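You operate a simulated robot arm through the tools that you are given. There is no shell and no other tool. Be economical: measure what you need, move in short steps, check, and stop when the job is done.

The job below is to be done with a simulated robot arm. You get a single attempt, and the scene is never put back.

## Task
Shut the pug mill down and sponge its tray clean.
Fine: mill knob to STOP and switch off first; damp green sponge, put back; outlet cover shut. What is to be rubbed or washed off counts as gone when no trace of it is left.

Only the result counts: the job must be done as asked and must still hold three seconds after the hand-in. Knocking over, shifting, dropping, spilling or breaking anything else fails it. Lids that push on must go on centred and level and be pressed home; caps that screw on are set level and turned clockwise until they are tight.

## Robot
A 6-joint arm with a two-finger parallel gripper on a trunk, on a base that drives. Base frame: it is fixed to the floor where the robot stands at the start and does not move with it; the origin is under the middle of the robot, x ahead of it, y to its left, z up; the surface under the hand at the start is at about z = 800. Units: mm, rad, N and s.
Its first joint turns from -2.897 to 2.897 rad. Places, roughly: green sponge [500, -1250, 750]; green tub [750, -2000, 250]; mill knob [700, 0, 900]; mill switch [700, 100, 900]; outlet cover [800, -600, 900]; plaster slab [750, -1000, 750]; pug mill [900, -200, 900]; red lump [750, -1000, 750]; red smear [900, -700, 800]; scrap [-250, -2500, 750]; trap lever [800, -1600, 400]; white bucket [750, -2000, 1000]; white lump [750, -1250, 750]; wooden paddle [1000, -2000, 1000]. Payload 3.91 kg.
The TCP is the grasp point between the finger pads, 30 mm short of the fingertips. In the tool frame z runs along the fingers and y along their closing line. Largest opening 110 mm; finger width 20, thickness 10; the body of the gripper, 48 by 112 mm, starts 55 mm behind the TCP.
Orientation is that of the tool frame in the base frame, as a unit quaternion [w, x, y, z]. With the fingers straight down and closing along the base's y, the tool's x points along the base's -x, its y along +y and its z along -z.

## Interface
- The arm moves only by the tool drive_tool. Its argument "targets" is a list that holds one entry, the list of rows, each a list of 7 numbers: the turn, a rotation vector about the tool's x, y, z in units of 120 degrees (1.0 is 120 degrees), then the shift along the tool's x, y, z in units of 200 mm (1.0 is 200 mm), then the opening, from 0 (shut) to 1 (fully open). In form: [[[wx, wy, wz, dx, dy, dz, jaw], ...]]. A call has 1 to 20 rows; each row is the pose to reach, as a shift and turn from the pose commanded when the call began, along the tool's axes at that moment. A call with a number of a shift or a turn outside -1 to 1 is refused whole. Rows are played at 5 a second. More than 50 mm and 0.15 rad between two rows, or a gripper value outside its range, and nothing of the call is played. Where a pose cannot be reached the arm comes as near as it can. A force on the tool above 90 N (or 10 N above the force at the start of the call, whichever is more), or a blocked arm, ends the call early, and 0.2 s more pass. Each finger travels about 153 mm/s and halts on what it meets, pressing with about 33 N; the grip force reading is that of the motor and also rises with nothing between the fingers. The clock runs only during rows and for 0.2 s after the last one: add rows that repeat a pose to give the fingers time. It gives the time, the measured TCP pose, the force on the tool (base axes), the opening and the grip force at its end, in the units of the frame above (readings bear some noise), with the torque about the TCP (base axes, N m) and any sound that the robot's microphone picked up, and new pictures: "views" is both (left out), scene, wrist or none.
- Cameras (640 x 400 px; columns grow to the right, rows downward): "scene" is now at [209.2, 222.4, 1372.1]; the picture's right is [-0.22, -0.98, 0.00], its down [-0.66, 0.15, -0.74] and it looks along [0.72, -0.16, -0.68] (base axes); focal length 214 px, centre (320, 200). "wrist" rides on the gripper at [72, 17, -103] in the tool frame; the picture's right is [-0.23, 0.97, 0.00], its down [-0.76, -0.18, -0.62] and it looks along [-0.61, -0.14, 0.78] (tool axes); focal length 222 px, centre (320, 200). There is no depth. A picture from a camera that has moved, and an enlarged one, comes with that camera's place and axes in the base frame and with its lens. The place of the scene camera against the robot may be out by one fixed shift of up to 25 mm in any direction.
- roll_base(legs): drives the robot by 1 to 6 legs, each [ahead, turn to the left] in mm and rad, along the robot's own axes; the way and the turn of a leg run together, so that a leg with both is an arc; at most 1500 mm and 3.142 rad a leg. The arm and the cameras ride along, it lands a little off, and it stops where it bumps. It gives what a move gives, and a new picture of the scene camera.
- pan_tilt(pan, tilt): turns the head with the scene camera to pan (to the left, within 2.094 rad either way) and tilt (down, from -0.506 to 1.204), counted from straight ahead of the robot. It gives what a move gives, and a new picture of the scene camera.
- inspect(camera, box): a new picture of the part [left, top, right, bottom] of that camera's present view, enlarged. The clock stands still meanwhile.
- sign_off(): hands the job in; it is judged then, once.

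Work in short steps. Places have to be worked out from the pictures, the camera data and where the tool is seen: move nearer, look again, correct. Check each grasp and each placing, and mend what went wrong. You have 120 turns and 260 pictures in all, those below and enlarged ones among them. Open the gripper and draw the arm clear of the work before you hand the job in, unless the task says otherwise; then end with one line.

The tools are called after "Request:" by a JSON object that holds its "api" and its "payload". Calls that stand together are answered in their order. drive_tool: Moves the arm, as the interface text tells. Its arguments: {"type":"object","properties":{"targets":{"type":"array","items":{"type":"array","items":{"type":"array","items":{"type":"number"}}}},"views":{"type":"string","enum":["both","scene","wrist","none"]}},"required":["targets"]} The other tools are called the same way: roll_base (legs) drives the base; pan_tilt (pan, tilt) turns the head that bears the scene camera; inspect (camera, box) takes an enlarged picture of a part of a camera's view; sign_off () hands the job in.

At the start:

```text
t: 0.0
tool_pos: [629.4, -115.6, 1067.6]
tool_rot: [-0.001, 0.0, 1.0, 0.0]
wrist_force: [0.5, -0.3, 0.0]
moment: [0.0, -0.02, -0.01]
opening: 110.1
grip_force: 0.0
robot x, y, heading: [-2.6, -0.6, 0.001]
head pan, tilt: [-0.223, 0.744]
```

scene: 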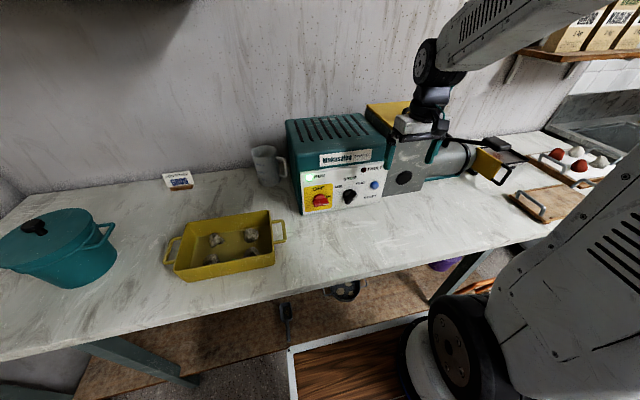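
wrist: 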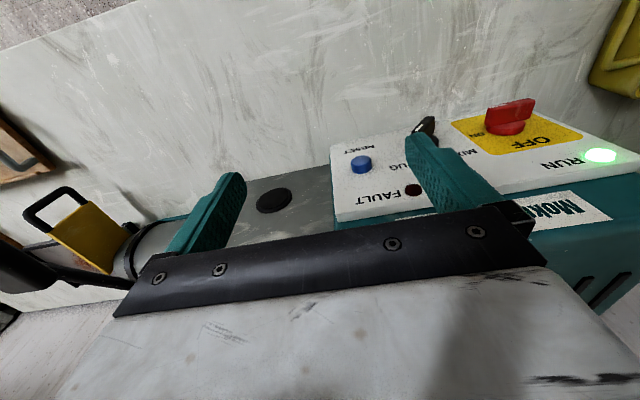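

The mill panel is ahead with a red OFF/ON switch and a black knob. I'll take enlarged looks at both the panel and the outlet area.

Request:
{"api": "inspect", "payload": {"camera": "scene", "box": [280, 140, 400, 215]}}

Request:
{"api": "inspect", "payload": {"camera": "scene", "box": [400, 110, 640, 260]}}

Request:
{"api": "inspect", "payload": {"camera": "wrist", "box": [320, 80, 640, 280]}}

```text
5.33 times, centred on (340, 178) of scene
camera zoom: at [209.2, 222.4, 1372.1], right [-0.22, -0.98, 0.0], down [-0.66, 0.15, -0.74], along [0.72, -0.16, -0.68], focal length 1144 px, centre (213, 320)
```

zoom: 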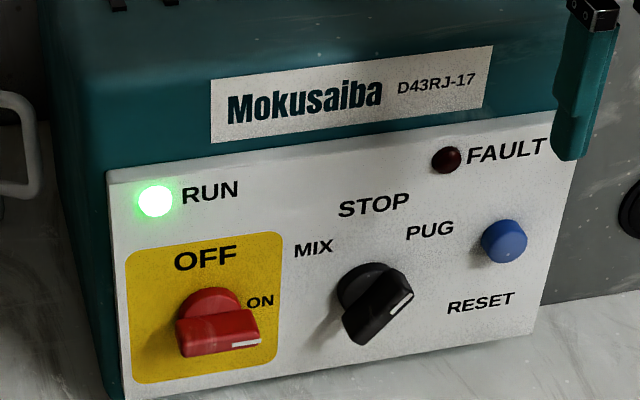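

```text
2.67 times, centred on (520, 185) of scene
camera zoom: at [209.2, 222.4, 1372.1], right [-0.22, -0.98, 0.0], down [-0.66, 0.15, -0.74], along [0.72, -0.16, -0.68], focal length 572 px, centre (-213, 240)
```

zoom: 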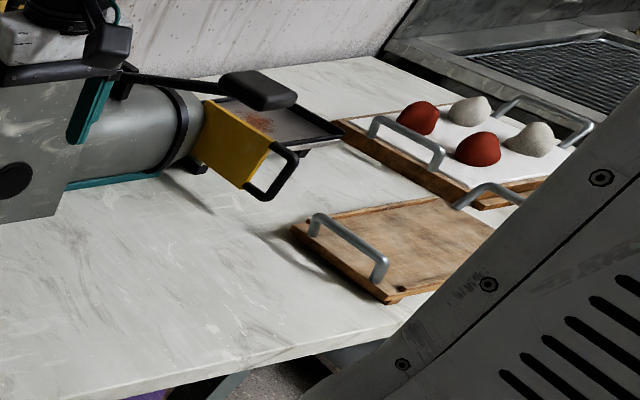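

```text
2.00 times, centred on (480, 180) of wrist
camera zoom: at [557.1, -99.5, 1170.4], right [0.23, 0.97, 0.0], down [0.76, -0.18, 0.62], along [0.61, -0.14, -0.78], focal length 444 px, centre (0, 240)
```

zoom: 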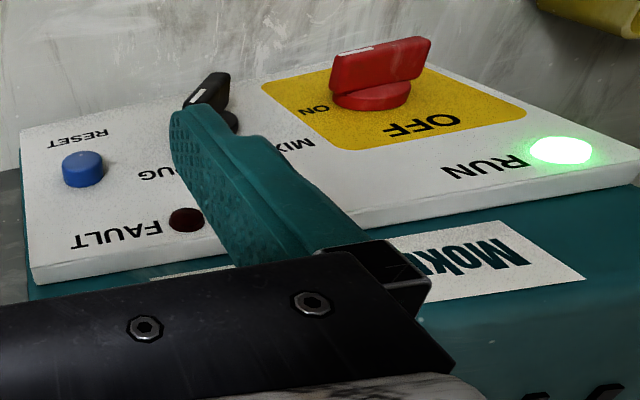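

The knob points at PUG, so STOP is straight up and needs about 45° counter-clockwise. The switch points at ON (right), and OFF is up, so it needs 90° counter-clockwise. I judge the knob to be near (690, 0, 903) and the switch near (700, 108, 890). I'll back off 150 mm, then turn the tool to horizontal with its x along the pointer direction.

Request:
{"api": "roll_base", "payload": {"legs": [[-150, 0]]}}

Request:
{"api": "drive_tool", "payload": {"targets": [[[0.0385, -0.0385, -0.0385, 0, 0, 0, 1], [0.077, -0.077, -0.077, 0, 0, 0, 1], [0.1155, -0.1155, -0.1155, 0, 0, 0, 1], [0.154, -0.154, -0.154, 0, 0, 0, 1], [0.1925, -0.1925, -0.1925, 0, 0, 0, 1], [0.231, -0.231, -0.231, 0, 0, 0, 1], [0.2694, -0.2694, -0.2694, 0, 0, 0, 1], [0.3079, -0.3079, -0.3079, 0, 0, 0, 1], [0.3464, -0.3464, -0.3464, 0, 0, 0, 1], [0.3849, -0.3849, -0.3849, 0, 0, 0, 1], [0.4234, -0.4234, -0.4234, 0, 0, 0, 1], [0.4619, -0.4619, -0.4619, 0, 0, 0, 1], [0.5004, -0.5004, -0.5004, 0, 0, 0, 1], [0.5389, -0.5389, -0.5389, 0, 0, 0, 1], [0.57735, -0.57735, -0.57735, 0, 0, 0, 1]]], "views": "both"}}

```text
t: 1.4
tool_pos: [481.0, -117.4, 1067.0]
tool_rot: [0.001, 0.002, 1.0, 0.0]
wrist_force: [-1.2, 0.6, 0.8]
moment: [0.01, 0.04, 0.05]
opening: 110.1
grip_force: 0.1
robot x, y, heading: [-146.3, 0.9, -0.002]
head pan, tilt: [-0.223, 0.744]
camera scene: at [62.2, 222.0, 1372.1], right [-0.22, -0.97, 0.0], down [-0.66, 0.15, -0.74], along [0.72, -0.17, -0.68], focal length 214 px, centre (320, 200)
```

scene: 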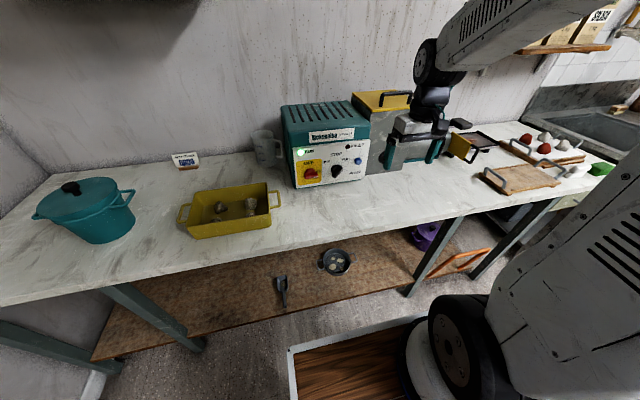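

```text
t: 4.6
tool_pos: [594.3, -0.8, 1131.1]
tool_rot: [0.477, -0.484, 0.522, -0.516]
wrist_force: [-0.5, 0.3, 0.4]
moment: [0.01, -0.01, 0.02]
opening: 110.1
grip_force: 0.0
out of reach, approached as far as the arm can: row 8, 9, 10, 11, 12, 13, 14, 15
robot x, y, heading: [-149.7, -0.2, -0.003]
head pan, tilt: [-0.223, 0.744]
camera scene: at [61.9, 221.8, 1372.2], right [-0.22, -0.97, 0.0], down [-0.66, 0.15, -0.74], along [0.72, -0.17, -0.68], focal length 214 px, centre (320, 200)
camera wrist: at [485.5, -66.0, 1114.6], right [0.01, 0.23, -0.97], down [-0.56, 0.81, 0.18], along [0.83, 0.55, 0.13], focal length 222 px, centre (320, 200)
```

scene: 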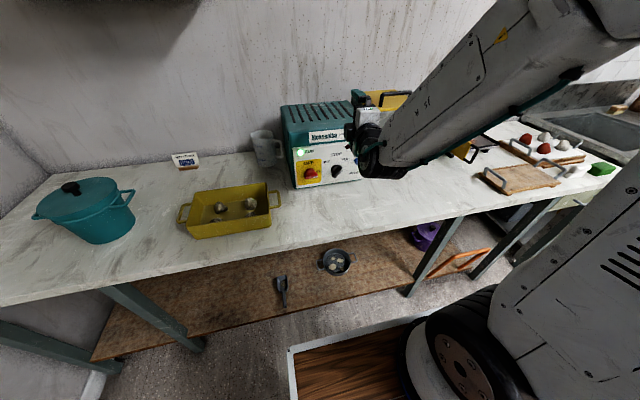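
wrist: 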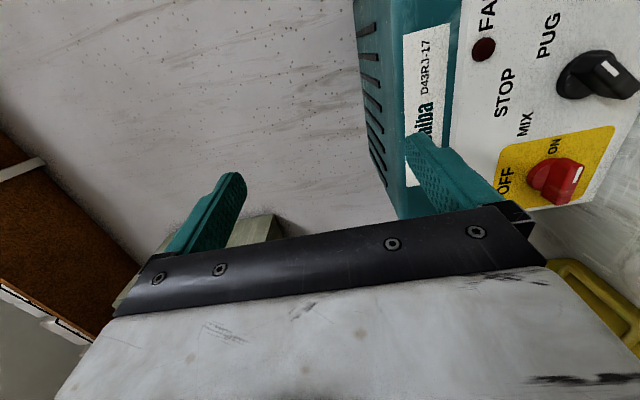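

The arm couldn't rotate in place and came out near (594, -1, 1131). I'll send a zero row to see whether the commanded pose is the reached one.

Request:
{"api": "drive_tool", "payload": {"targets": [[[0, 0, 0, 0, 0, 0.1, 1], [0, 0, 0, 0, 0, 0.1, 1]]], "views": "none"}}

```text
t: 5.2
tool_pos: [614.0, -1.4, 1133.1]
tool_rot: [0.475, -0.483, 0.524, -0.516]
wrist_force: [-0.6, 0.8, 0.7]
moment: [-0.01, 0.03, 0.04]
opening: 109.9
grip_force: 0.1
robot x, y, heading: [-150.5, -1.1, -0.003]
head pan, tilt: [-0.223, 0.744]
```

The reached pose is the reference. The tool is yawed about 0.08 rad to the right, so I'll correct that and descend toward the knob's height.

Request:
{"api": "drive_tool", "payload": {"targets": [[[0, -0.01, 0, 0, 0.2, -0.02, 1], [0, -0.02, 0, 0, 0.4, -0.03, 1], [0, -0.03, 0, 0, 0.6, -0.05, 1], [0, -0.039, 0, 0, 0.8, -0.06, 1], [0, -0.039, 0, 0, 0.97, -0.07, 1], [0, -0.039, 0, 0, 0.97, -0.07, 1]]], "views": "none"}}

Request:
{"api": "drive_tool", "payload": {"targets": [[[0, 0, -0.0625, 0, 0.03, 0, 0.9], [0, 0, -0.125, 0, 0.06, 0, 0.8], [0, 0, -0.1875, 0, 0.09, 0, 0.7], [0, 0, -0.25, 0, 0.12, 0, 0.6], [0, 0, -0.3125, 0, 0.15, 0, 0.5], [0, 0, -0.375, 0, 0.16, 0, 0.5], [0, 0, -0.375, 0, 0.16, 0, 0.5]]], "views": "both"}}

```text
t: 6.6
tool_pos: [598.1, 44.5, 939.8]
tool_rot: [0.49, -0.498, 0.51, -0.503]
wrist_force: [0.1, 0.4, -0.3]
moment: [0.0, -0.02, -0.03]
opening: 109.9
grip_force: 0.1
out of reach, approached as far as the arm can: row 1, 2, 3, 4, 5, 6
robot x, y, heading: [-148.6, -2.4, -0.001]
head pan, tilt: [-0.223, 0.744]
```

```text
t: 8.2
tool_pos: [600.1, 56.9, 907.8]
tool_rot: [-0.267, 0.657, -0.274, 0.649]
wrist_force: [0.0, 0.1, -0.2]
moment: [0.03, 0.02, -0.01]
opening: 55.2
grip_force: 0.2
out of reach, approached as far as the arm can: row 1, 2, 3, 4, 5, 6, 7
robot x, y, heading: [-143.2, 0.2, 0.002]
head pan, tilt: [-0.223, 0.744]
camera scene: at [62.2, 222.0, 1372.1], right [-0.22, -0.97, 0.0], down [-0.66, 0.15, -0.74], along [0.72, -0.17, -0.68], focal length 214 px, centre (320, 200)
camera wrist: at [496.4, -6.3, 948.5], right [-0.01, -0.53, -0.85], down [-0.63, 0.67, -0.41], along [0.78, 0.53, -0.34], focal length 222 px, centre (320, 200)
```

scene: 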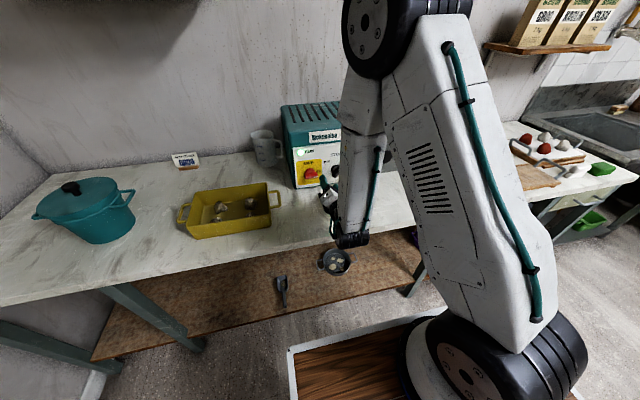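
wrist: 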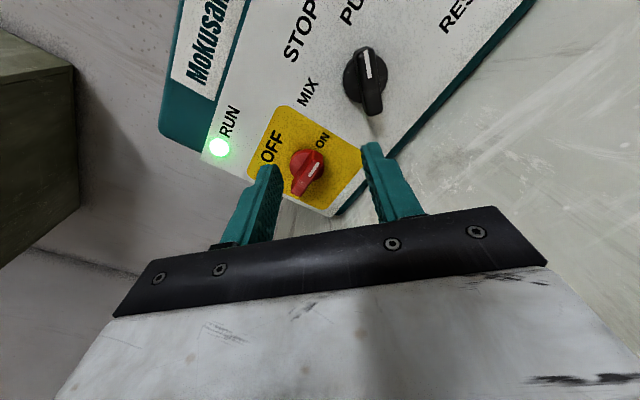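

The pose sits on the inner reach limit, which pushed y off to about +57. I'll back the base a further 150 mm and go to the pre-grasp point in front of the knob.

Request:
{"api": "roll_base", "payload": {"legs": [[-150, 0]]}}

Request:
{"api": "drive_tool", "payload": {"targets": [[[0, 0, 0, 0.05, 0.05, 0.1, 0.5], [0, 0, 0, 0.1, 0.1, 0.2, 0.5], [0, 0, 0, 0.15, 0.15, 0.32, 0.5], [0, 0, 0, 0.2, 0.19, 0.45, 0.5], [0, 0, 0, 0.2, 0.19, 0.6, 0.5], [0, 0, 0, 0.2, 0.19, 0.75, 0.5], [0, 0, 0, 0.2, 0.19, 0.75, 0.5]]], "views": "wrist"}}

```text
t: 9.5
tool_pos: [445.8, 59.4, 907.9]
tool_rot: [-0.268, 0.658, -0.273, 0.649]
wrist_force: [0.3, 0.3, -0.5]
moment: [0.0, 0.0, -0.02]
opening: 54.9
grip_force: 0.1
robot x, y, heading: [-305.1, 3.8, 0.003]
head pan, tilt: [-0.223, 0.744]
camera scene: at [-91.8, 223.0, 1372.1], right [-0.22, -0.98, 0.0], down [-0.66, 0.15, -0.74], along [0.72, -0.16, -0.68], focal length 214 px, centre (320, 200)
```

scene: 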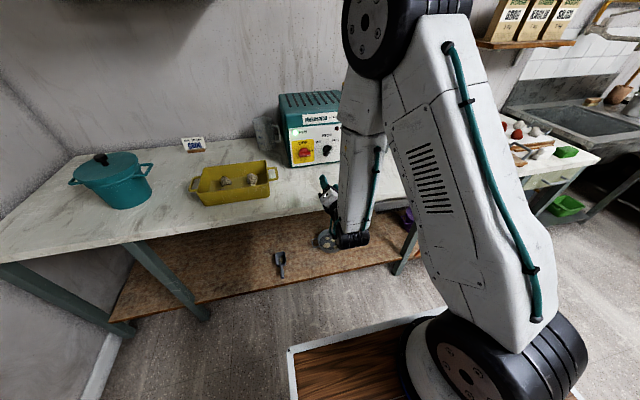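

```text
t: 11.1
tool_pos: [585.7, 58.7, 905.5]
tool_rot: [-0.251, 0.652, -0.29, 0.655]
wrist_force: [-0.2, -0.2, 0.1]
moment: [0.02, 0.03, 0.04]
opening: 55.2
grip_force: 0.0
out of reach, approached as far as the arm can: row 1, 2, 3, 4, 5, 6, 7
robot x, y, heading: [-301.2, 2.8, 0.001]
head pan, tilt: [-0.223, 0.744]
camera wrist: at [480.0, 1.4, 946.7], right [-0.04, -0.53, -0.85], down [-0.59, 0.7, -0.4], along [0.8, 0.49, -0.34], focal length 222 px, centre (320, 200)
```

wrist: 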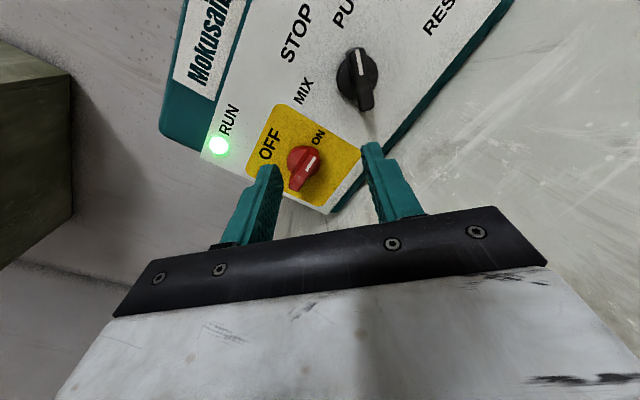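

It still reports out of reach at a comfortable radius, so a joint limit or singularity may be at play. I'll command only a pure shift toward -y plus forward to see how it responds.

Request:
{"api": "drive_tool", "payload": {"targets": [[[0, 0, 0, 0.05, 0.05, 0.1, 0.5], [0, 0, 0, 0.1, 0.1, 0.2, 0.5], [0, 0, 0, 0.1, 0.1, 0.2, 0.5], [0, 0, 0, 0.1, 0.1, 0.2, 0.5]]], "views": "scene"}}

```text
t: 12.1
tool_pos: [624.7, 50.4, 910.0]
tool_rot: [-0.243, 0.649, -0.298, 0.657]
wrist_force: [0.5, -0.4, -0.5]
moment: [0.02, 0.0, 0.0]
opening: 54.8
grip_force: 0.1
out of reach, approached as far as the arm can: row 1, 2, 3, 4
robot x, y, heading: [-300.5, 2.2, -0.001]
head pan, tilt: [-0.223, 0.744]
camera scene: at [-91.7, 223.0, 1372.1], right [-0.22, -0.98, 0.0], down [-0.66, 0.15, -0.74], along [0.72, -0.16, -0.68], focal length 214 px, centre (320, 200)
```

scene: 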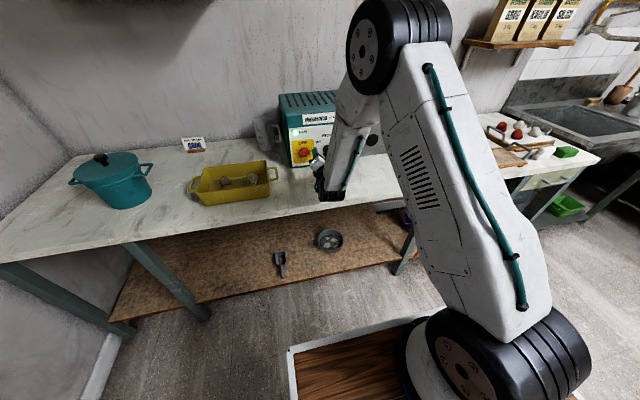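

Only yaw-coupled motion is allowed, so I suspect my combined rotation wound a wrist joint the wrong way round to its limit. I'll unwind to tool-down while lifting away, then pitch straight up instead.

Request:
{"api": "drive_tool", "payload": {"targets": [[[-0.0442, 0.0183, 0.0442, 0.034, -0.015, -0.02, 0.5], [-0.0884, 0.0366, 0.0884, 0.067, -0.03, -0.04, 0.5], [-0.1326, 0.0549, 0.1326, 0.1, -0.045, -0.06, 0.5], [-0.1768, 0.0733, 0.1768, 0.134, -0.06, -0.08, 0.5], [-0.2211, 0.0916, 0.2211, 0.167, -0.075, -0.1, 0.5], [-0.2653, 0.1099, 0.2653, 0.2, -0.09, -0.12, 0.5], [-0.3095, 0.1282, 0.3095, 0.234, -0.104, -0.13, 0.5], [-0.3537, 0.1465, 0.3537, 0.268, -0.12, -0.14, 0.5], [-0.3979, 0.1648, 0.3979, 0.3, -0.134, -0.15, 0.5], [-0.4421, 0.1832, 0.4421, 0.335, -0.149, -0.16, 0.5], [-0.4863, 0.2015, 0.4863, 0.368, -0.164, -0.17, 0.5], [-0.5305, 0.2198, 0.5305, 0.4, -0.18, -0.18, 0.5], [-0.5747, 0.2381, 0.5747, 0.435, -0.194, -0.19, 0.5], [-0.6189, 0.2564, 0.6189, 0.47, -0.209, -0.2, 0.5], [-0.6632, 0.2747, 0.6632, 0.5, -0.223, -0.21, 0.5], [-0.7074, 0.2931, 0.7074, 0.535, -0.238, -0.22, 0.5], [-0.7516, 0.3114, 0.7516, 0.57, -0.253, -0.23, 0.5], [-0.7958, 0.3297, 0.7958, 0.6, -0.27, -0.24, 0.5], [-0.84, 0.348, 0.84, 0.636, -0.283, -0.25, 0.5], [-0.84, 0.348, 0.84, 0.636, -0.283, -0.25, 0.5]]], "views": "none"}}

```text
t: 16.3
tool_pos: [573.4, 3.5, 1038.5]
tool_rot: [-0.009, 0.026, 1.0, 0.001]
wrist_force: [0.2, 0.9, 0.1]
moment: [-0.01, -0.02, -0.03]
opening: 55.1
grip_force: 0.0
robot x, y, heading: [-295.7, 0.4, -0.001]
head pan, tilt: [-0.223, 0.744]
```

Unwound to tool-down at (573, 4, 1038). Now I'll pitch straight up to horizontal.

Request:
{"api": "drive_tool", "payload": {"targets": [[[0, -0.0625, 0, 0, 0, 0, 0.5], [0, -0.125, 0, 0, 0, 0, 0.5], [0, -0.1875, 0, 0, 0, 0, 0.5], [0, -0.25, 0, 0, 0, 0, 0.5], [0, -0.3125, 0, 0, 0, 0, 0.5], [0, -0.375, 0, 0, 0, 0, 0.5], [0, -0.4375, 0, 0, 0, 0, 0.5], [0, -0.5, 0, 0, 0, 0, 0.5], [0, -0.5625, 0, 0, 0, 0, 0.5], [0, -0.625, 0, 0, 0, 0, 0.5], [0, -0.6875, 0, 0, 0, 0, 0.5], [0, -0.75, 0, 0, 0, 0, 0.5], [0, -0.75, 0, 0, 0, 0, 0.5]]], "views": "scene"}}

```text
t: 19.1
tool_pos: [570.7, 30.1, 1041.3]
tool_rot: [0.7, 0.026, 0.713, -0.025]
wrist_force: [0.2, 0.5, 0.2]
moment: [0.0, -0.04, 0.0]
opening: 54.9
grip_force: 0.1
out of reach, approached as far as the arm can: row 7, 8, 10, 11, 12, 13
robot x, y, heading: [-301.8, -1.8, -0.003]
head pan, tilt: [-0.223, 0.744]
camera scene: at [-91.8, 223.0, 1372.1], right [-0.22, -0.98, 0.0], down [-0.66, 0.15, -0.74], along [0.72, -0.16, -0.68], focal length 214 px, centre (320, 200)
```

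scene: 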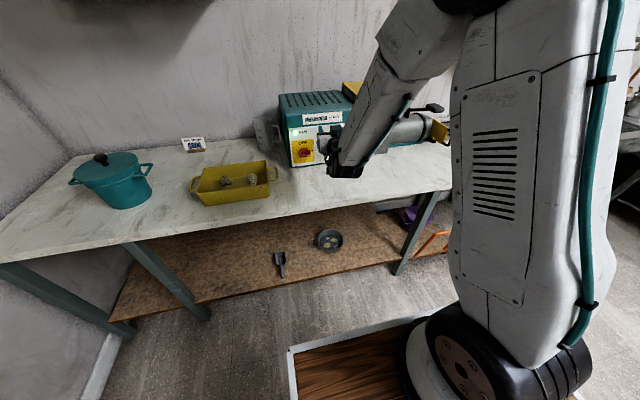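

It's the same result: the tool yaw must stay at least about 0.15 rad right of the arm's azimuth. So I'll shift the base about 200 mm to the right, which puts the targets left of the arm plane.

Request:
{"api": "roll_base", "payload": {"legs": [[0, 0.4], [-500, 0], [0, -0.4], [500, 0]]}}

```text
t: 27.1
tool_pos: [611.8, -174.9, 1040.1]
tool_rot: [0.7, 0.03, 0.713, -0.029]
wrist_force: [0.0, -0.4, -0.8]
moment: [0.04, -0.04, 0.01]
opening: 55.0
grip_force: 0.0
robot x, y, heading: [-255.0, -196.7, -0.004]
head pan, tilt: [-0.223, 0.744]
camera scene: at [-48.4, 22.7, 1372.1], right [-0.23, -0.97, 0.0], down [-0.66, 0.15, -0.74], along [0.72, -0.17, -0.68], focal length 214 px, centre (320, 200)
```

scene: 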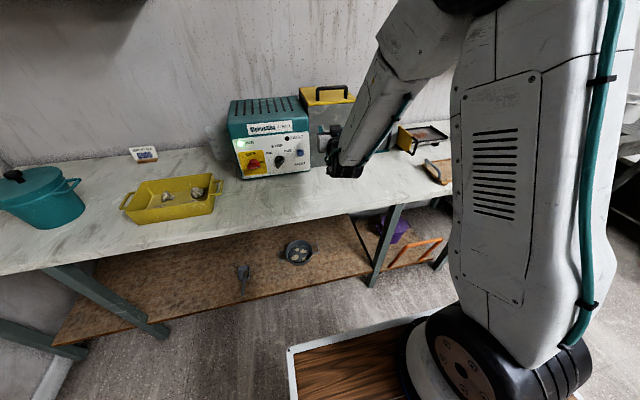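

Now I'll move left to y≈0 and correct the yaw.

Request:
{"api": "drive_tool", "payload": {"targets": [[[-0.01, 0, 0, 0.04, 0.2, -0.03, 0.5], [-0.02, 0, 0, 0.08, 0.4, -0.06, 0.5], [-0.03, 0, 0, 0.12, 0.6, -0.09, 0.5], [-0.039, 0, 0, 0.16, 0.75, -0.11, 0.5], [-0.039, 0, 0, 0.2, 0.87, -0.12, 0.5], [-0.039, 0, 0, 0.2, 0.87, -0.12, 0.5]]], "views": "none"}}

```text
t: 28.5
tool_pos: [599.7, 0.0, 1001.0]
tool_rot: [0.7, 0.001, 0.714, 0.001]
wrist_force: [-0.9, 0.5, -0.3]
moment: [-0.02, 0.0, 0.02]
opening: 54.9
grip_force: 0.0
robot x, y, heading: [-259.5, -201.2, -0.004]
head pan, tilt: [-0.223, 0.744]
```

Reached exactly. Next I'll roll the camera round to the right side (-90°) while descending to about z=903.

Request:
{"api": "drive_tool", "payload": {"targets": [[[0, 0, -0.068, 0.045, 0, 0, 0.5], [0, 0, -0.136, 0.09, 0, 0, 0.5], [0, 0, -0.205, 0.135, 0, 0, 0.5], [0, 0, -0.273, 0.18, 0, 0, 0.5], [0, 0, -0.341, 0.225, 0, 0, 0.5], [0, 0, -0.41, 0.27, 0, 0, 0.5], [0, 0, -0.477, 0.315, 0, 0, 0.5], [0, 0, -0.545, 0.36, 0, 0, 0.5], [0, 0, -0.614, 0.4, 0, 0, 0.5], [0, 0, -0.682, 0.45, 0, 0, 0.5], [0, 0, -0.75, 0.48, 0, 0, 0.5], [0, 0, -0.75, 0.48, 0, 0, 0.5]]], "views": "wrist"}}

```text
t: 31.1
tool_pos: [599.8, 1.8, 904.7]
tool_rot: [0.495, -0.504, 0.505, -0.496]
wrist_force: [0.4, -0.7, 0.8]
moment: [0.02, -0.01, 0.01]
opening: 55.0
grip_force: 0.1
robot x, y, heading: [-261.4, -195.5, -0.008]
head pan, tilt: [-0.223, 0.744]
camera wrist: at [496.5, -72.3, 889.5], right [-0.02, 0.23, -0.97], down [-0.62, 0.76, 0.19], along [0.79, 0.61, 0.13], focal length 222 px, centre (320, 200)
```

wrist: 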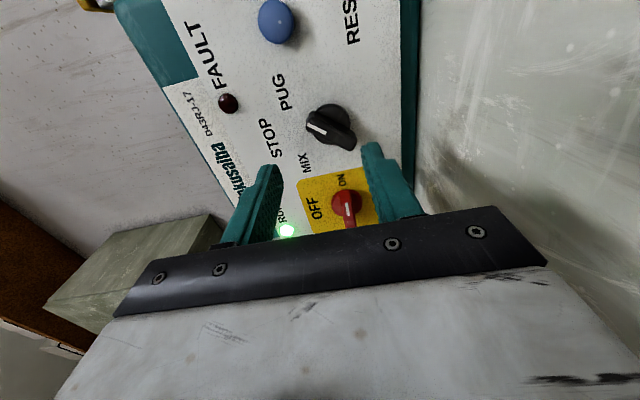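

Reached. I'll enlarge the wrist view to locate the knob and its angle.

Request:
{"api": "inspect", "payload": {"camera": "wrist", "box": [240, 60, 440, 240]}}

```text
2.22 times, centred on (340, 150) of wrist
camera zoom: at [496.5, -72.3, 889.5], right [-0.02, 0.23, -0.97], down [-0.62, 0.76, 0.19], along [0.79, 0.61, 0.13], focal length 494 px, centre (276, 311)
```

zoom: 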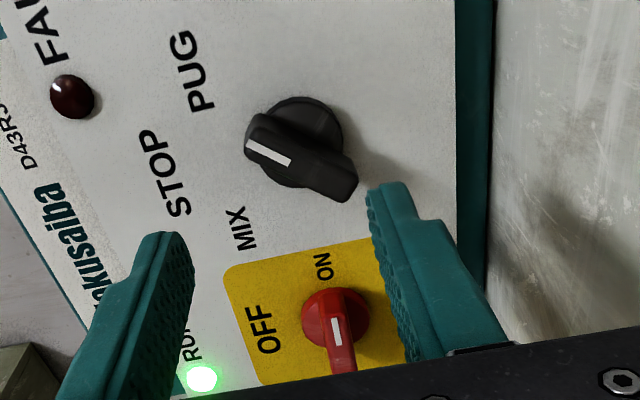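

I put the knob at about (690, 4, 895) with its pointer about 40–45° right of up, and the panel at x≈712. I'll roll 45° further, centre on it and approach to x≈650.

Request:
{"api": "drive_tool", "payload": {"targets": [[[0, 0, -0.0625, -0.01, 0.01, 0.03, 0.5], [0, 0, -0.125, -0.01, 0.02, 0.06, 0.5], [0, 0, -0.1875, -0.01, 0.03, 0.1, 0.5], [0, 0, -0.25, -0.01, 0.04, 0.15, 0.5], [0, 0, -0.3125, -0.01, 0.05, 0.2, 0.5], [0, 0, -0.365, -0.01, 0.05, 0.25, 0.5], [0, 0, -0.365, -0.01, 0.05, 0.25, 0.5]]], "views": "wrist"}}

```text
t: 32.7
tool_pos: [650.5, 1.1, 892.3]
tool_rot: [-0.274, 0.656, -0.281, 0.645]
wrist_force: [0.0, -0.1, -0.2]
moment: [-0.01, 0.0, 0.0]
opening: 55.2
grip_force: 0.0
robot x, y, heading: [-259.5, -196.2, -0.011]
head pan, tilt: [-0.223, 0.744]
camera wrist: at [548.1, -63.0, 932.2], right [-0.02, -0.51, -0.86], down [-0.63, 0.67, -0.39], along [0.78, 0.53, -0.33], focal length 222 px, centre (320, 200)
```

wrist: 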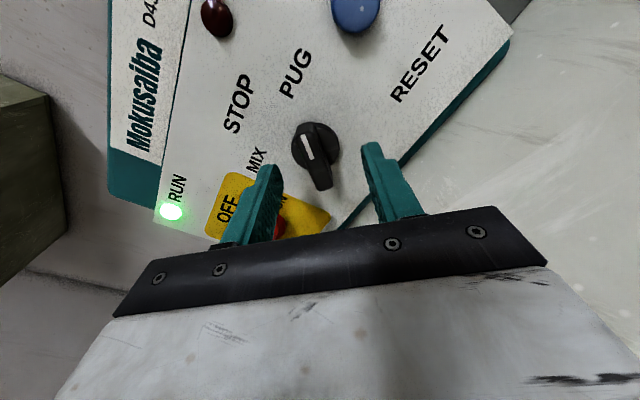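

The handle measures about 39–40° off vertical with its centre at (4.5, 893.7). I'll trim the roll, go in to x≈667 and close gently on it.

Request:
{"api": "drive_tool", "payload": {"targets": [[[0, 0, -0.05, -0.0075, -0.017, 0.04, 0.5], [0, 0, -0.05, -0.0075, -0.017, 0.085, 0.5], [0, 0, -0.05, -0.0075, -0.017, 0.085, 0.5], [0, 0, -0.05, -0.0075, -0.017, 0.085, 0.3], [0, 0, -0.05, -0.0075, -0.017, 0.085, 0.15], [0, 0, -0.05, -0.0075, -0.017, 0.085, 0.0], [0, 0, -0.05, -0.0075, -0.017, 0.085, 0.0]]], "views": "wrist"}}

```text
t: 34.3
tool_pos: [667.7, 5.4, 893.8]
tool_rot: [-0.24, 0.67, -0.248, 0.657]
wrist_force: [-1.7, -6.6, -7.7]
moment: [-0.31, -0.51, 0.2]
opening: 13.8
grip_force: 45.0
robot x, y, heading: [-256.7, -194.7, -0.009]
head pan, tilt: [-0.223, 0.744]
camera wrist: at [564.9, -55.4, 940.9], right [-0.02, -0.6, -0.8], down [-0.63, 0.63, -0.45], along [0.78, 0.5, -0.39], focal length 222 px, centre (320, 200)
```

wrist: 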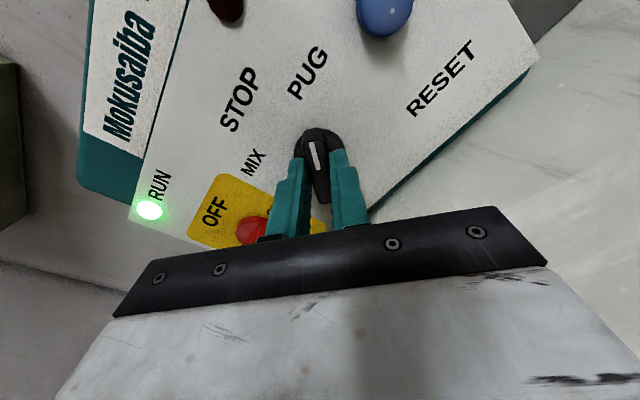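

Gripped (13.8 mm). Now I'll turn counter-clockwise about 40° toward STOP.

Request:
{"api": "drive_tool", "payload": {"targets": [[[0, 0, -0.055, 0, 0.005, 0, 0], [0, 0, -0.11, 0, 0.005, 0, 0], [0, 0, -0.165, 0, 0.005, 0, 0], [0, 0, -0.22, 0, 0.005, 0, 0], [0, 0, -0.275, 0, 0.005, 0, 0], [0, 0, -0.33, 0, 0.005, 0, 0], [0, 0, -0.33, 0, 0.005, 0, 0]]], "views": "wrist"}}

```text
t: 35.9
tool_pos: [666.6, 5.9, 894.5]
tool_rot: [-0.005, 0.714, -0.003, 0.7]
wrist_force: [-0.1, 1.3, -9.2]
moment: [0.0, 0.71, 0.82]
opening: 14.2
grip_force: 44.9
robot x, y, heading: [-261.7, -197.9, -0.011]
head pan, tilt: [-0.223, 0.744]
camera wrist: at [565.6, -13.0, 969.0], right [0.0, -0.97, -0.24], down [-0.64, 0.19, -0.75], along [0.77, 0.15, -0.62], focal length 222 px, centre (320, 200)
```

wrist: 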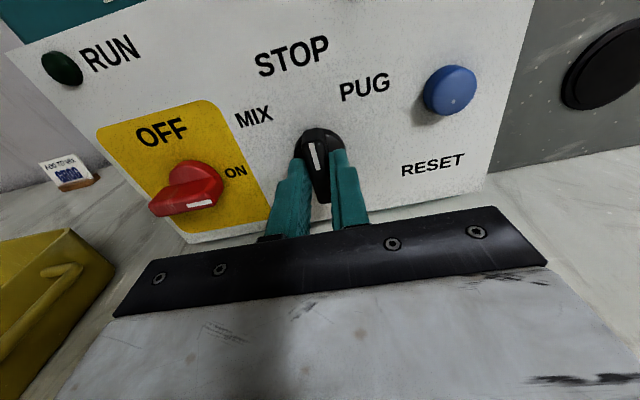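

The RUN lamp went dark and the knob points at STOP. I'll release and back off, then look.

Request:
{"api": "drive_tool", "payload": {"targets": [[[0, 0, 0, 0, 0, 0, 0.3], [0, 0, 0, 0, 0, 0, 0.5], [0, 0, 0, 0, 0, -0.1, 0.5], [0, 0, 0, 0, 0, -0.3, 0.5], [0, 0, 0, 0, 0, -0.35, 0.5]]], "views": "wrist"}}

Request:
{"api": "inspect", "payload": {"camera": "wrist", "box": [120, 0, 480, 220]}}

```text
t: 37.1
tool_pos: [597.9, 4.8, 897.0]
tool_rot: [-0.004, 0.714, -0.004, 0.701]
wrist_force: [-0.6, -0.4, 0.2]
moment: [-0.02, -0.02, -0.01]
opening: 55.0
grip_force: 0.0
robot x, y, heading: [-259.1, -199.7, -0.008]
head pan, tilt: [-0.223, 0.744]
camera wrist: at [495.9, -13.7, 971.0], right [-0.01, -0.97, -0.24], down [-0.64, 0.19, -0.75], along [0.77, 0.15, -0.62], focal length 222 px, centre (320, 200)
```

wrist: 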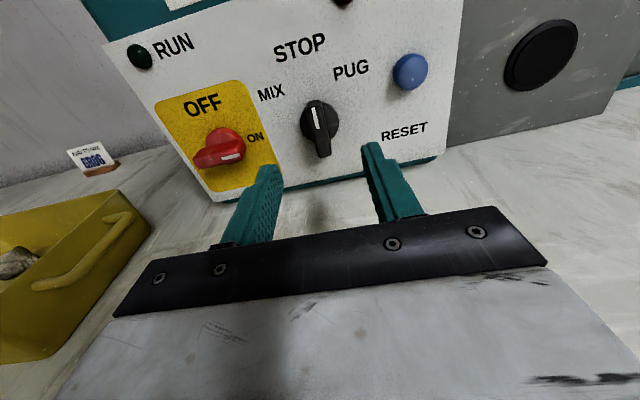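

```text
1.78 times, centred on (300, 110) of wrist
camera zoom: at [495.9, -13.7, 971.0], right [-0.01, -0.97, -0.24], down [-0.64, 0.19, -0.75], along [0.77, 0.15, -0.62], focal length 395 px, centre (356, 360)
```

zoom: 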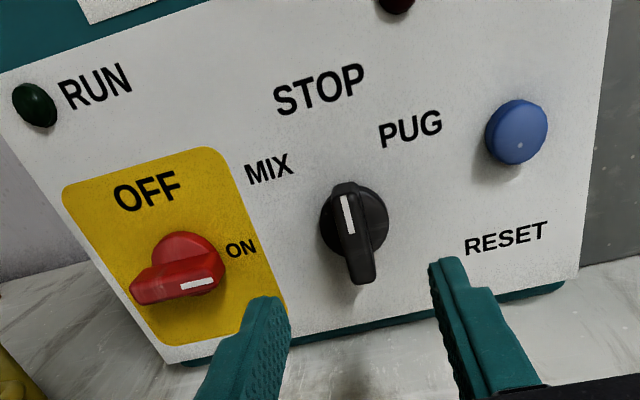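

The view's systematic tilt is about 7° and shows on the switch too, so the knob is at STOP. The switch centre is about (102, 895). I'll roll back 90° and move in front of it.

Request:
{"api": "drive_tool", "payload": {"targets": [[[0, 0, 0.068, 0, -0.045, 0, 0.5], [0, 0, 0.136, 0, -0.09, 0, 0.5], [0, 0, 0.205, 0, -0.135, 0, 0.5], [0, 0, 0.273, 0, -0.18, 0, 0.5], [0, 0, 0.341, 0, -0.225, 0, 0.5], [0, 0, 0.41, 0, -0.27, 0, 0.5], [0, 0, 0.477, 0, -0.315, 0, 0.5], [0, 0, 0.545, 0, -0.36, 0, 0.5], [0, 0, 0.614, 0, -0.4, 0, 0.5], [0, 0, 0.682, 0, -0.45, 0, 0.5], [0, 0, 0.75, -0.01, -0.485, 0.1, 0.5], [0, 0, 0.75, -0.01, -0.485, 0.25, 0.5], [0, 0, 0.75, -0.01, -0.485, 0.25, 0.5]]], "views": "wrist"}}

```text
t: 39.9
tool_pos: [647.2, 100.6, 894.6]
tool_rot: [0.498, -0.501, 0.508, -0.492]
wrist_force: [-0.6, -0.4, -0.2]
moment: [0.01, -0.02, -0.01]
opening: 55.1
grip_force: 0.1
robot x, y, heading: [-258.7, -197.9, -0.004]
head pan, tilt: [-0.223, 0.744]
camera wrist: at [543.5, 27.6, 878.7], right [-0.02, 0.24, -0.97], down [-0.62, 0.76, 0.2], along [0.79, 0.6, 0.13], focal length 222 px, centre (320, 200)
```

wrist: 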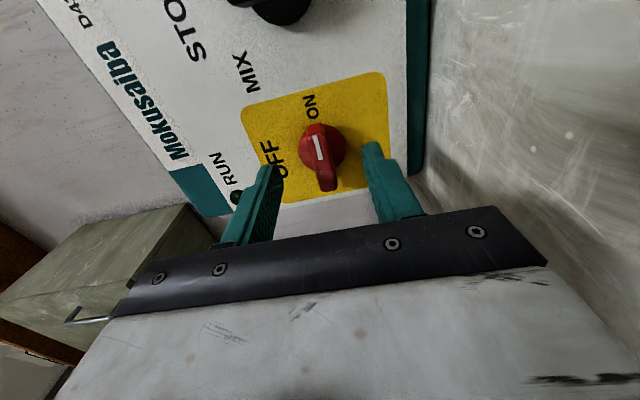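

The switch handle is well centred between the fingers. I'll advance 20 mm and close.

Request:
{"api": "drive_tool", "payload": {"targets": [[[0, 0, 0, 0, 0.005, 0.05, 0.5], [0, 0, 0, 0, 0.005, 0.1, 0.5], [0, 0, 0, 0, 0.005, 0.1, 0.5], [0, 0, 0, 0, 0.005, 0.1, 0.3], [0, 0, 0, 0, 0.005, 0.1, 0.15], [0, 0, 0, 0, 0.005, 0.1, 0], [0, 0, 0, 0, 0.005, 0.1, 0]]], "views": "wrist"}}

```text
t: 41.5
tool_pos: [666.7, 101.1, 893.9]
tool_rot: [0.498, -0.502, 0.508, -0.492]
wrist_force: [0.4, 1.4, -0.4]
moment: [-0.54, -0.71, -0.05]
opening: 14.0
grip_force: 45.5
robot x, y, heading: [-258.0, -199.1, -0.007]
head pan, tilt: [-0.223, 0.744]
camera wrist: at [562.9, 28.4, 877.6], right [-0.02, 0.24, -0.97], down [-0.62, 0.76, 0.2], along [0.79, 0.6, 0.13], focal length 222 px, centre (320, 200)
```

wrist: 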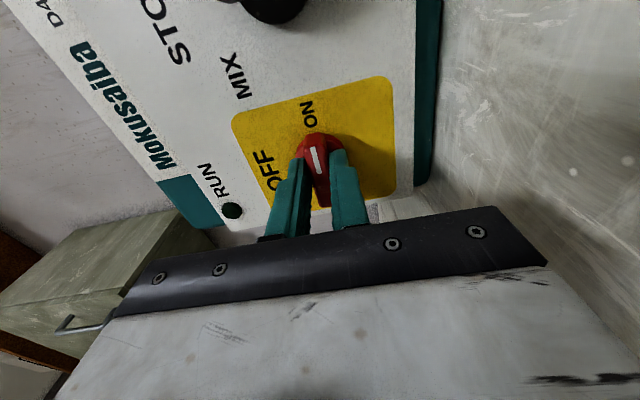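

Gripped. Now I'll turn it 90° counter-clockwise to OFF.

Request:
{"api": "drive_tool", "payload": {"targets": [[[0, 0, -0.0625, 0, 0, 0, 0], [0, 0, -0.125, 0, 0, 0, 0], [0, 0, -0.1875, 0, 0, 0, 0], [0, 0, -0.25, 0, 0, 0, 0], [0, 0, -0.3125, 0, 0, 0, 0], [0, 0, -0.375, 0, 0, 0, 0], [0, 0, -0.4375, 0, 0, 0, 0], [0, 0, -0.5, 0, 0, 0, 0], [0, 0, -0.5625, 0, 0, 0, 0], [0, 0, -0.625, 0, 0, 0, 0], [0, 0, -0.6875, 0, 0, 0, 0], [0, 0, -0.75, 0, 0, 0, 0], [0, 0, -0.75, 0, 0, 0, 0]]], "views": "none"}}

Request:
{"api": "drive_tool", "payload": {"targets": [[[0, 0, 0, 0, 0, 0, 0.3], [0, 0, 0, 0, 0, 0, 0.5], [0, 0, 0, 0, 0, -0.1, 0.5], [0, 0, 0, 0, 0, -0.3, 0.5], [0, 0, 0, 0, 0, -0.5, 0.5]]], "views": "both"}}

```text
t: 44.3
tool_pos: [666.6, 106.2, 898.1]
tool_rot: [-0.005, 0.712, -0.003, 0.702]
wrist_force: [-4.0, 36.3, 36.8]
moment: [0.16, -1.12, 1.1]
opening: 13.8
grip_force: 45.2
robot x, y, heading: [-260.1, -201.2, -0.003]
head pan, tilt: [-0.223, 0.744]
```

```text
t: 45.5
tool_pos: [567.0, 101.9, 895.8]
tool_rot: [-0.003, 0.714, -0.006, 0.7]
wrist_force: [-0.1, 0.3, 0.5]
moment: [-0.02, -0.02, 0.04]
opening: 55.0
grip_force: 0.1
robot x, y, heading: [-258.8, -195.5, -0.012]
head pan, tilt: [-0.223, 0.744]
camera scene: at [-48.1, 22.8, 1372.1], right [-0.23, -0.97, 0.0], down [-0.66, 0.15, -0.74], along [0.72, -0.17, -0.68], focal length 214 px, centre (320, 200)
camera wrist: at [465.9, 83.2, 969.0], right [-0.01, -0.97, -0.24], down [-0.64, 0.19, -0.75], along [0.77, 0.15, -0.62], focal length 222 px, centre (320, 200)
```

scene: 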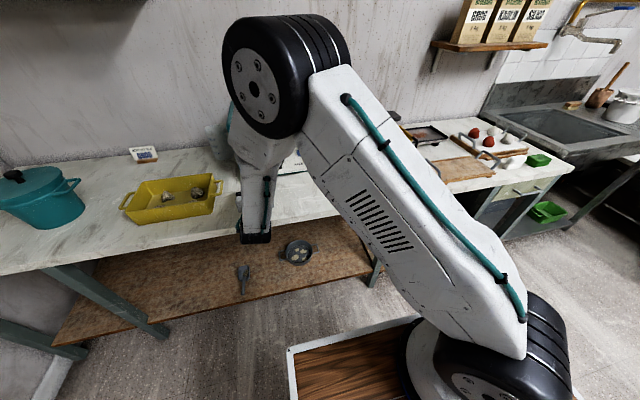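
wrist: 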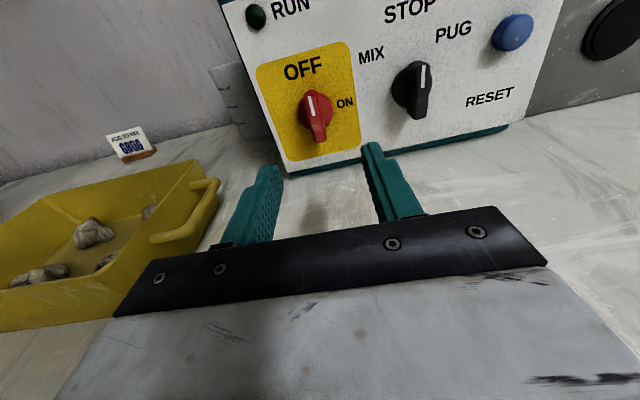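

Both controls are set: knob at STOP, switch OFF, RUN lamp dark. Now I'll pan the head toward the tray, cover and sponge.

Request:
{"api": "pan_tilt", "payload": {"pan": -0.75, "tilt": 0.6}}

Request:
{"api": "inspect", "payload": {"camera": "scene", "box": [200, 100, 440, 250]}}

```text
t: 46.4
tool_pos: [568.9, 102.6, 894.5]
tool_rot: [-0.004, 0.714, -0.005, 0.7]
wrist_force: [0.7, -0.9, -0.3]
moment: [-0.03, -0.03, 0.03]
opening: 54.8
grip_force: 0.1
robot x, y, heading: [-262.8, -195.6, -0.003]
head pan, tilt: [-0.75, 0.6]
camera scene: at [-65.3, -18.8, 1384.3], right [-0.69, -0.73, 0.0], down [-0.41, 0.39, -0.82], along [0.6, -0.57, -0.57], focal length 214 px, centre (320, 200)
```

scene: 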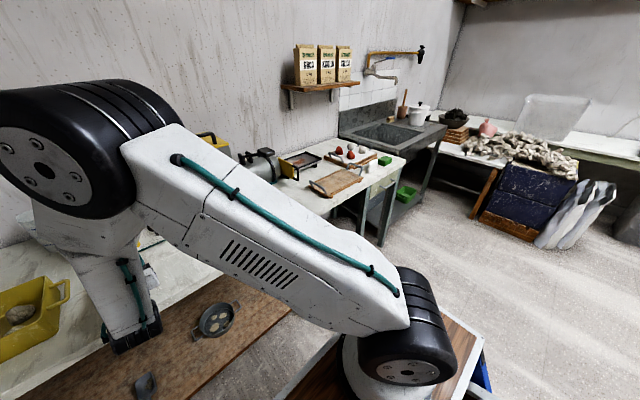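

```text
2.67 times, centred on (320, 175) of scene
camera zoom: at [-65.3, -18.8, 1384.3], right [-0.69, -0.73, 0.0], down [-0.41, 0.39, -0.82], along [0.6, -0.57, -0.57], focal length 572 px, centre (320, 267)
```

zoom: 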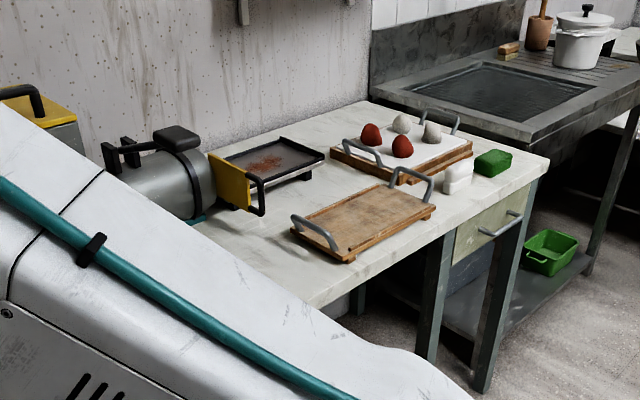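

The sponge (green) and a white block beside it sit at the front right of the table, with the dark tray holding the red smear by the barrel. I'll lift and unroll the wrist back to its original orientation.

Request:
{"api": "drive_tool", "payload": {"targets": [[[0, 0, 0.068, 0.05, 0, -0.03, 0.5], [0, 0, 0.136, 0.1, 0, -0.06, 0.5], [0, 0, 0.205, 0.15, 0, -0.06, 0.5], [0, 0, 0.273, 0.2, 0, -0.06, 0.5], [0, 0, 0.341, 0.25, 0, -0.06, 0.5], [0, 0, 0.41, 0.3, 0, -0.06, 0.5], [0, 0, 0.477, 0.35, 0, -0.06, 0.5], [0, 0, 0.545, 0.4, 0, -0.06, 0.5], [0, 0, 0.614, 0.45, 0, -0.06, 0.5], [0, 0, 0.682, 0.5, 0, -0.06, 0.5], [0, 0, 0.75, 0.55, 0, -0.06, 0.5]]], "views": "none"}}

Request:
{"api": "drive_tool", "payload": {"targets": [[[0, 0, 0.068, 0, -0.05, 0, 0.5], [0, 0, 0.136, 0, -0.1, 0, 0.5], [0, 0, 0.205, 0, -0.15, 0, 0.5], [0, 0, 0.273, 0, -0.2, 0, 0.5], [0, 0, 0.341, 0, -0.25, 0, 0.5], [0, 0, 0.41, 0, -0.25, 0, 0.5], [0, 0, 0.477, 0, -0.25, 0, 0.5], [0, 0, 0.545, 0, -0.25, 0, 0.5], [0, 0, 0.614, 0, -0.25, 0, 0.5], [0, 0, 0.682, 0, -0.25, 0, 0.5], [0, 0, 0.75, 0, -0.25, 0, 0.5]]], "views": "none"}}

Request:
{"api": "drive_tool", "payload": {"targets": [[[0, 0.0625, 0, 0, 0, 0, 0.5], [0, 0.125, 0, 0, 0, 0, 0.5], [0, 0.1875, 0, 0, 0, 0, 0.5], [0, 0.25, 0, 0, 0, 0, 0.5], [0, 0.3125, 0, 0, 0, 0, 0.5], [0, 0.375, 0, 0, 0, 0, 0.5], [0, 0.4375, 0, 0, 0, 0, 0.5], [0, 0.5, 0, 0, 0, 0, 0.5], [0, 0.5625, 0, 0, 0, 0, 0.5], [0, 0.625, 0, 0, 0, 0, 0.5], [0, 0.6875, 0, 0, 0, 0, 0.5], [0, 0.75, 0, 0, 0, 0, 0.5], [0, 0.75, 0, 0, 0, 0, 0.5]]], "views": "none"}}

```text
t: 48.8
tool_pos: [557.1, 100.5, 1004.0]
tool_rot: [0.498, -0.501, 0.509, -0.492]
wrist_force: [-0.7, 0.2, 0.1]
moment: [0.0, -0.04, -0.01]
opening: 55.0
grip_force: 0.1
robot x, y, heading: [-261.7, -202.2, -0.008]
head pan, tilt: [-0.75, 0.6]
```

```text
t: 51.2
tool_pos: [557.4, 100.1, 1054.0]
tool_rot: [0.7, 0.006, 0.714, 0.004]
wrist_force: [-0.1, -0.2, -0.2]
moment: [0.0, 0.01, -0.02]
opening: 55.0
grip_force: 0.1
robot x, y, heading: [-257.4, -199.6, -0.01]
head pan, tilt: [-0.75, 0.6]
```

```text
t: 54.0
tool_pos: [556.8, 98.6, 1054.7]
tool_rot: [-0.011, 0.001, 1.0, 0.006]
wrist_force: [0.8, -0.3, 0.4]
moment: [-0.02, -0.03, 0.0]
opening: 55.0
grip_force: 0.2
robot x, y, heading: [-259.6, -197.3, -0.007]
head pan, tilt: [-0.75, 0.6]
```

Tool-down again at z≈1055. I'll drive the base to about (0, -900), where tray, cover and sponge should all be in reach.

Request:
{"api": "roll_base", "payload": {"legs": [[0, -1.571], [700, 0], [0, 1.571], [250, 0]]}}

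Request:
{"api": "pan_tilt", "payload": {"pan": 0.0, "tilt": 0.75}}

```text
t: 66.9
tool_pos: [801.6, -582.2, 1055.9]
tool_rot: [-0.01, -0.004, 1.0, 0.006]
wrist_force: [-0.1, -0.4, 0.6]
moment: [0.02, -0.03, 0.0]
opening: 54.7
grip_force: 0.0
robot x, y, heading: [-15.9, -886.2, 0.002]
head pan, tilt: [-0.75, 0.6]
camera scene: at [179.5, -705.9, 1384.4], right [-0.68, -0.73, 0.0], down [-0.41, 0.38, -0.83], along [0.6, -0.56, -0.56], focal length 214 px, centre (320, 200)
```

scene: 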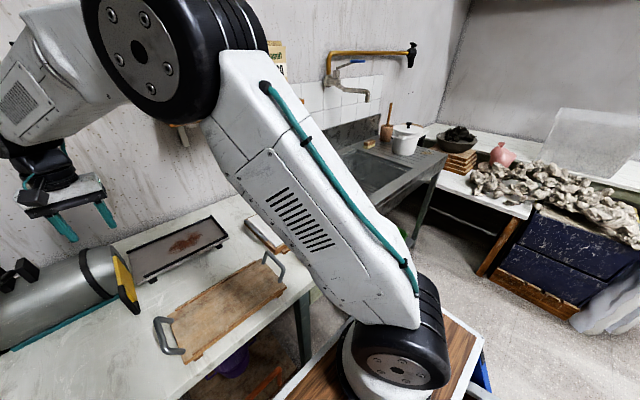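

```text
t: 68.0
tool_pos: [800.8, -582.2, 1055.6]
tool_rot: [-0.009, -0.003, 1.0, 0.006]
wrist_force: [0.6, 0.9, 0.0]
moment: [-0.01, -0.01, 0.01]
opening: 55.1
grip_force: 0.1
robot x, y, heading: [-13.8, -887.9, 0.001]
head pan, tilt: [0.0, 0.75]
camera scene: at [197.6, -645.7, 1371.5], right [0.0, -1.0, 0.0], down [-0.68, 0.0, -0.73], along [0.73, 0.0, -0.68], focal length 214 px, centre (320, 200)
```

scene: 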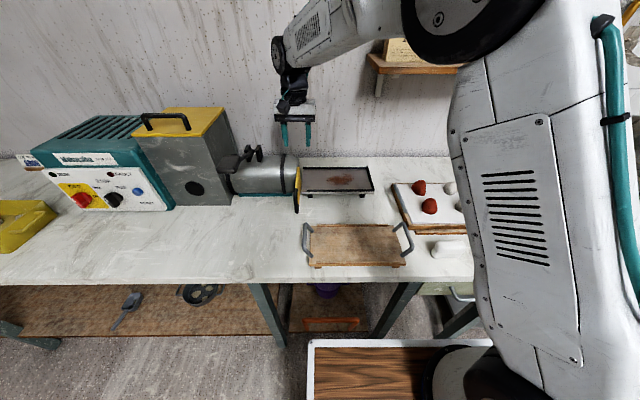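

Request:
{"api": "inspect", "payload": {"camera": "scene", "box": [210, 130, 400, 250]}}

Request:
{"api": "inspect", "payload": {"camera": "wrist", "box": [0, 0, 640, 400]}}

```text
3.33 times, centred on (305, 190) of scene
camera zoom: at [197.6, -645.7, 1371.5], right [0.0, -1.0, 0.0], down [-0.68, 0.0, -0.73], along [0.73, 0.0, -0.68], focal length 715 px, centre (370, 233)
```

zoom: 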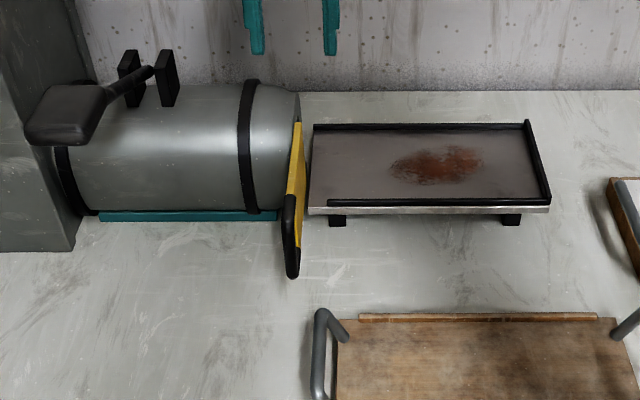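

```text
1.00 times, centred on (320, 200) of wrist (not enlarged: the box is as wide or as high as the picture)
camera zoom: at [730.5, -567.0, 1160.3], right [0.22, 0.98, 0.01], down [0.77, -0.18, 0.61], along [0.59, -0.13, -0.8], focal length 222 px, centre (320, 200)
```

zoom: 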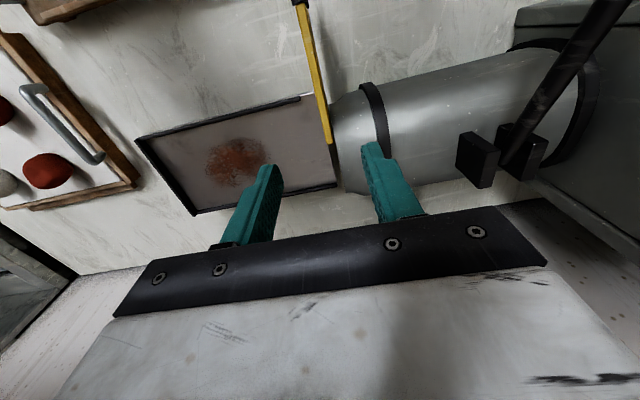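

The yellow cover looks like a slide gate pulled out toward the robot, covering only part of the barrel mouth. I'll turn the wrist so its camera looks toward +y at the outlet end to confirm.

Request:
{"api": "drive_tool", "payload": {"targets": [[[0, 0, -0.068, 0.02, -0.06, 0.02, 0.5], [0, 0, -0.136, 0.04, -0.12, 0.05, 0.5], [0, 0, -0.205, 0.06, -0.18, 0.08, 0.5], [0, 0, -0.273, 0.08, -0.24, 0.1, 0.5], [0, 0, -0.341, 0.1, -0.3, 0.12, 0.5], [0, 0, -0.41, 0.12, -0.38, 0.15, 0.5], [0, 0, -0.477, 0.14, -0.44, 0.18, 0.5], [0, 0, -0.545, 0.16, -0.5, 0.2, 0.5], [0, 0, -0.614, 0.18, -0.57, 0.22, 0.5], [0, 0, -0.682, 0.2, -0.64, 0.25, 0.5], [0, 0, -0.75, 0.2, -0.69, 0.27, 0.5], [0, 0, -0.75, 0.2, -0.69, 0.27, 0.5]]], "views": "wrist"}}

```text
t: 70.6
tool_pos: [760.1, -719.3, 1001.4]
tool_rot: [0.003, 0.71, -0.704, -0.011]
wrist_force: [0.0, 0.3, 0.8]
moment: [-0.03, 0.01, -0.01]
opening: 55.2
grip_force: 0.0
robot x, y, heading: [-14.8, -889.5, 0.002]
head pan, tilt: [0.0, 0.75]
camera wrist: at [745.4, -793.7, 1104.1], right [-0.98, 0.22, 0.02], down [0.18, 0.76, 0.63], along [0.12, 0.62, -0.78], focal length 222 px, centre (320, 200)
```

wrist: 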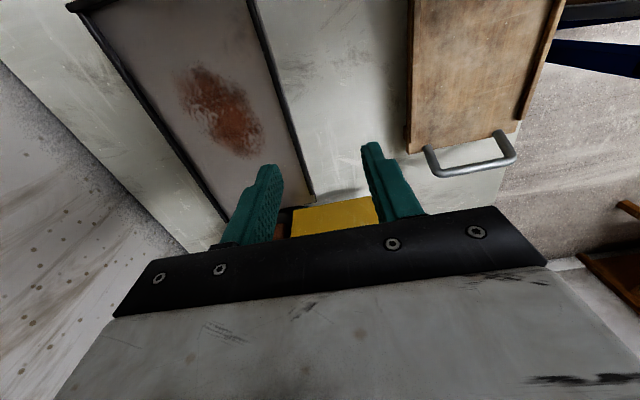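

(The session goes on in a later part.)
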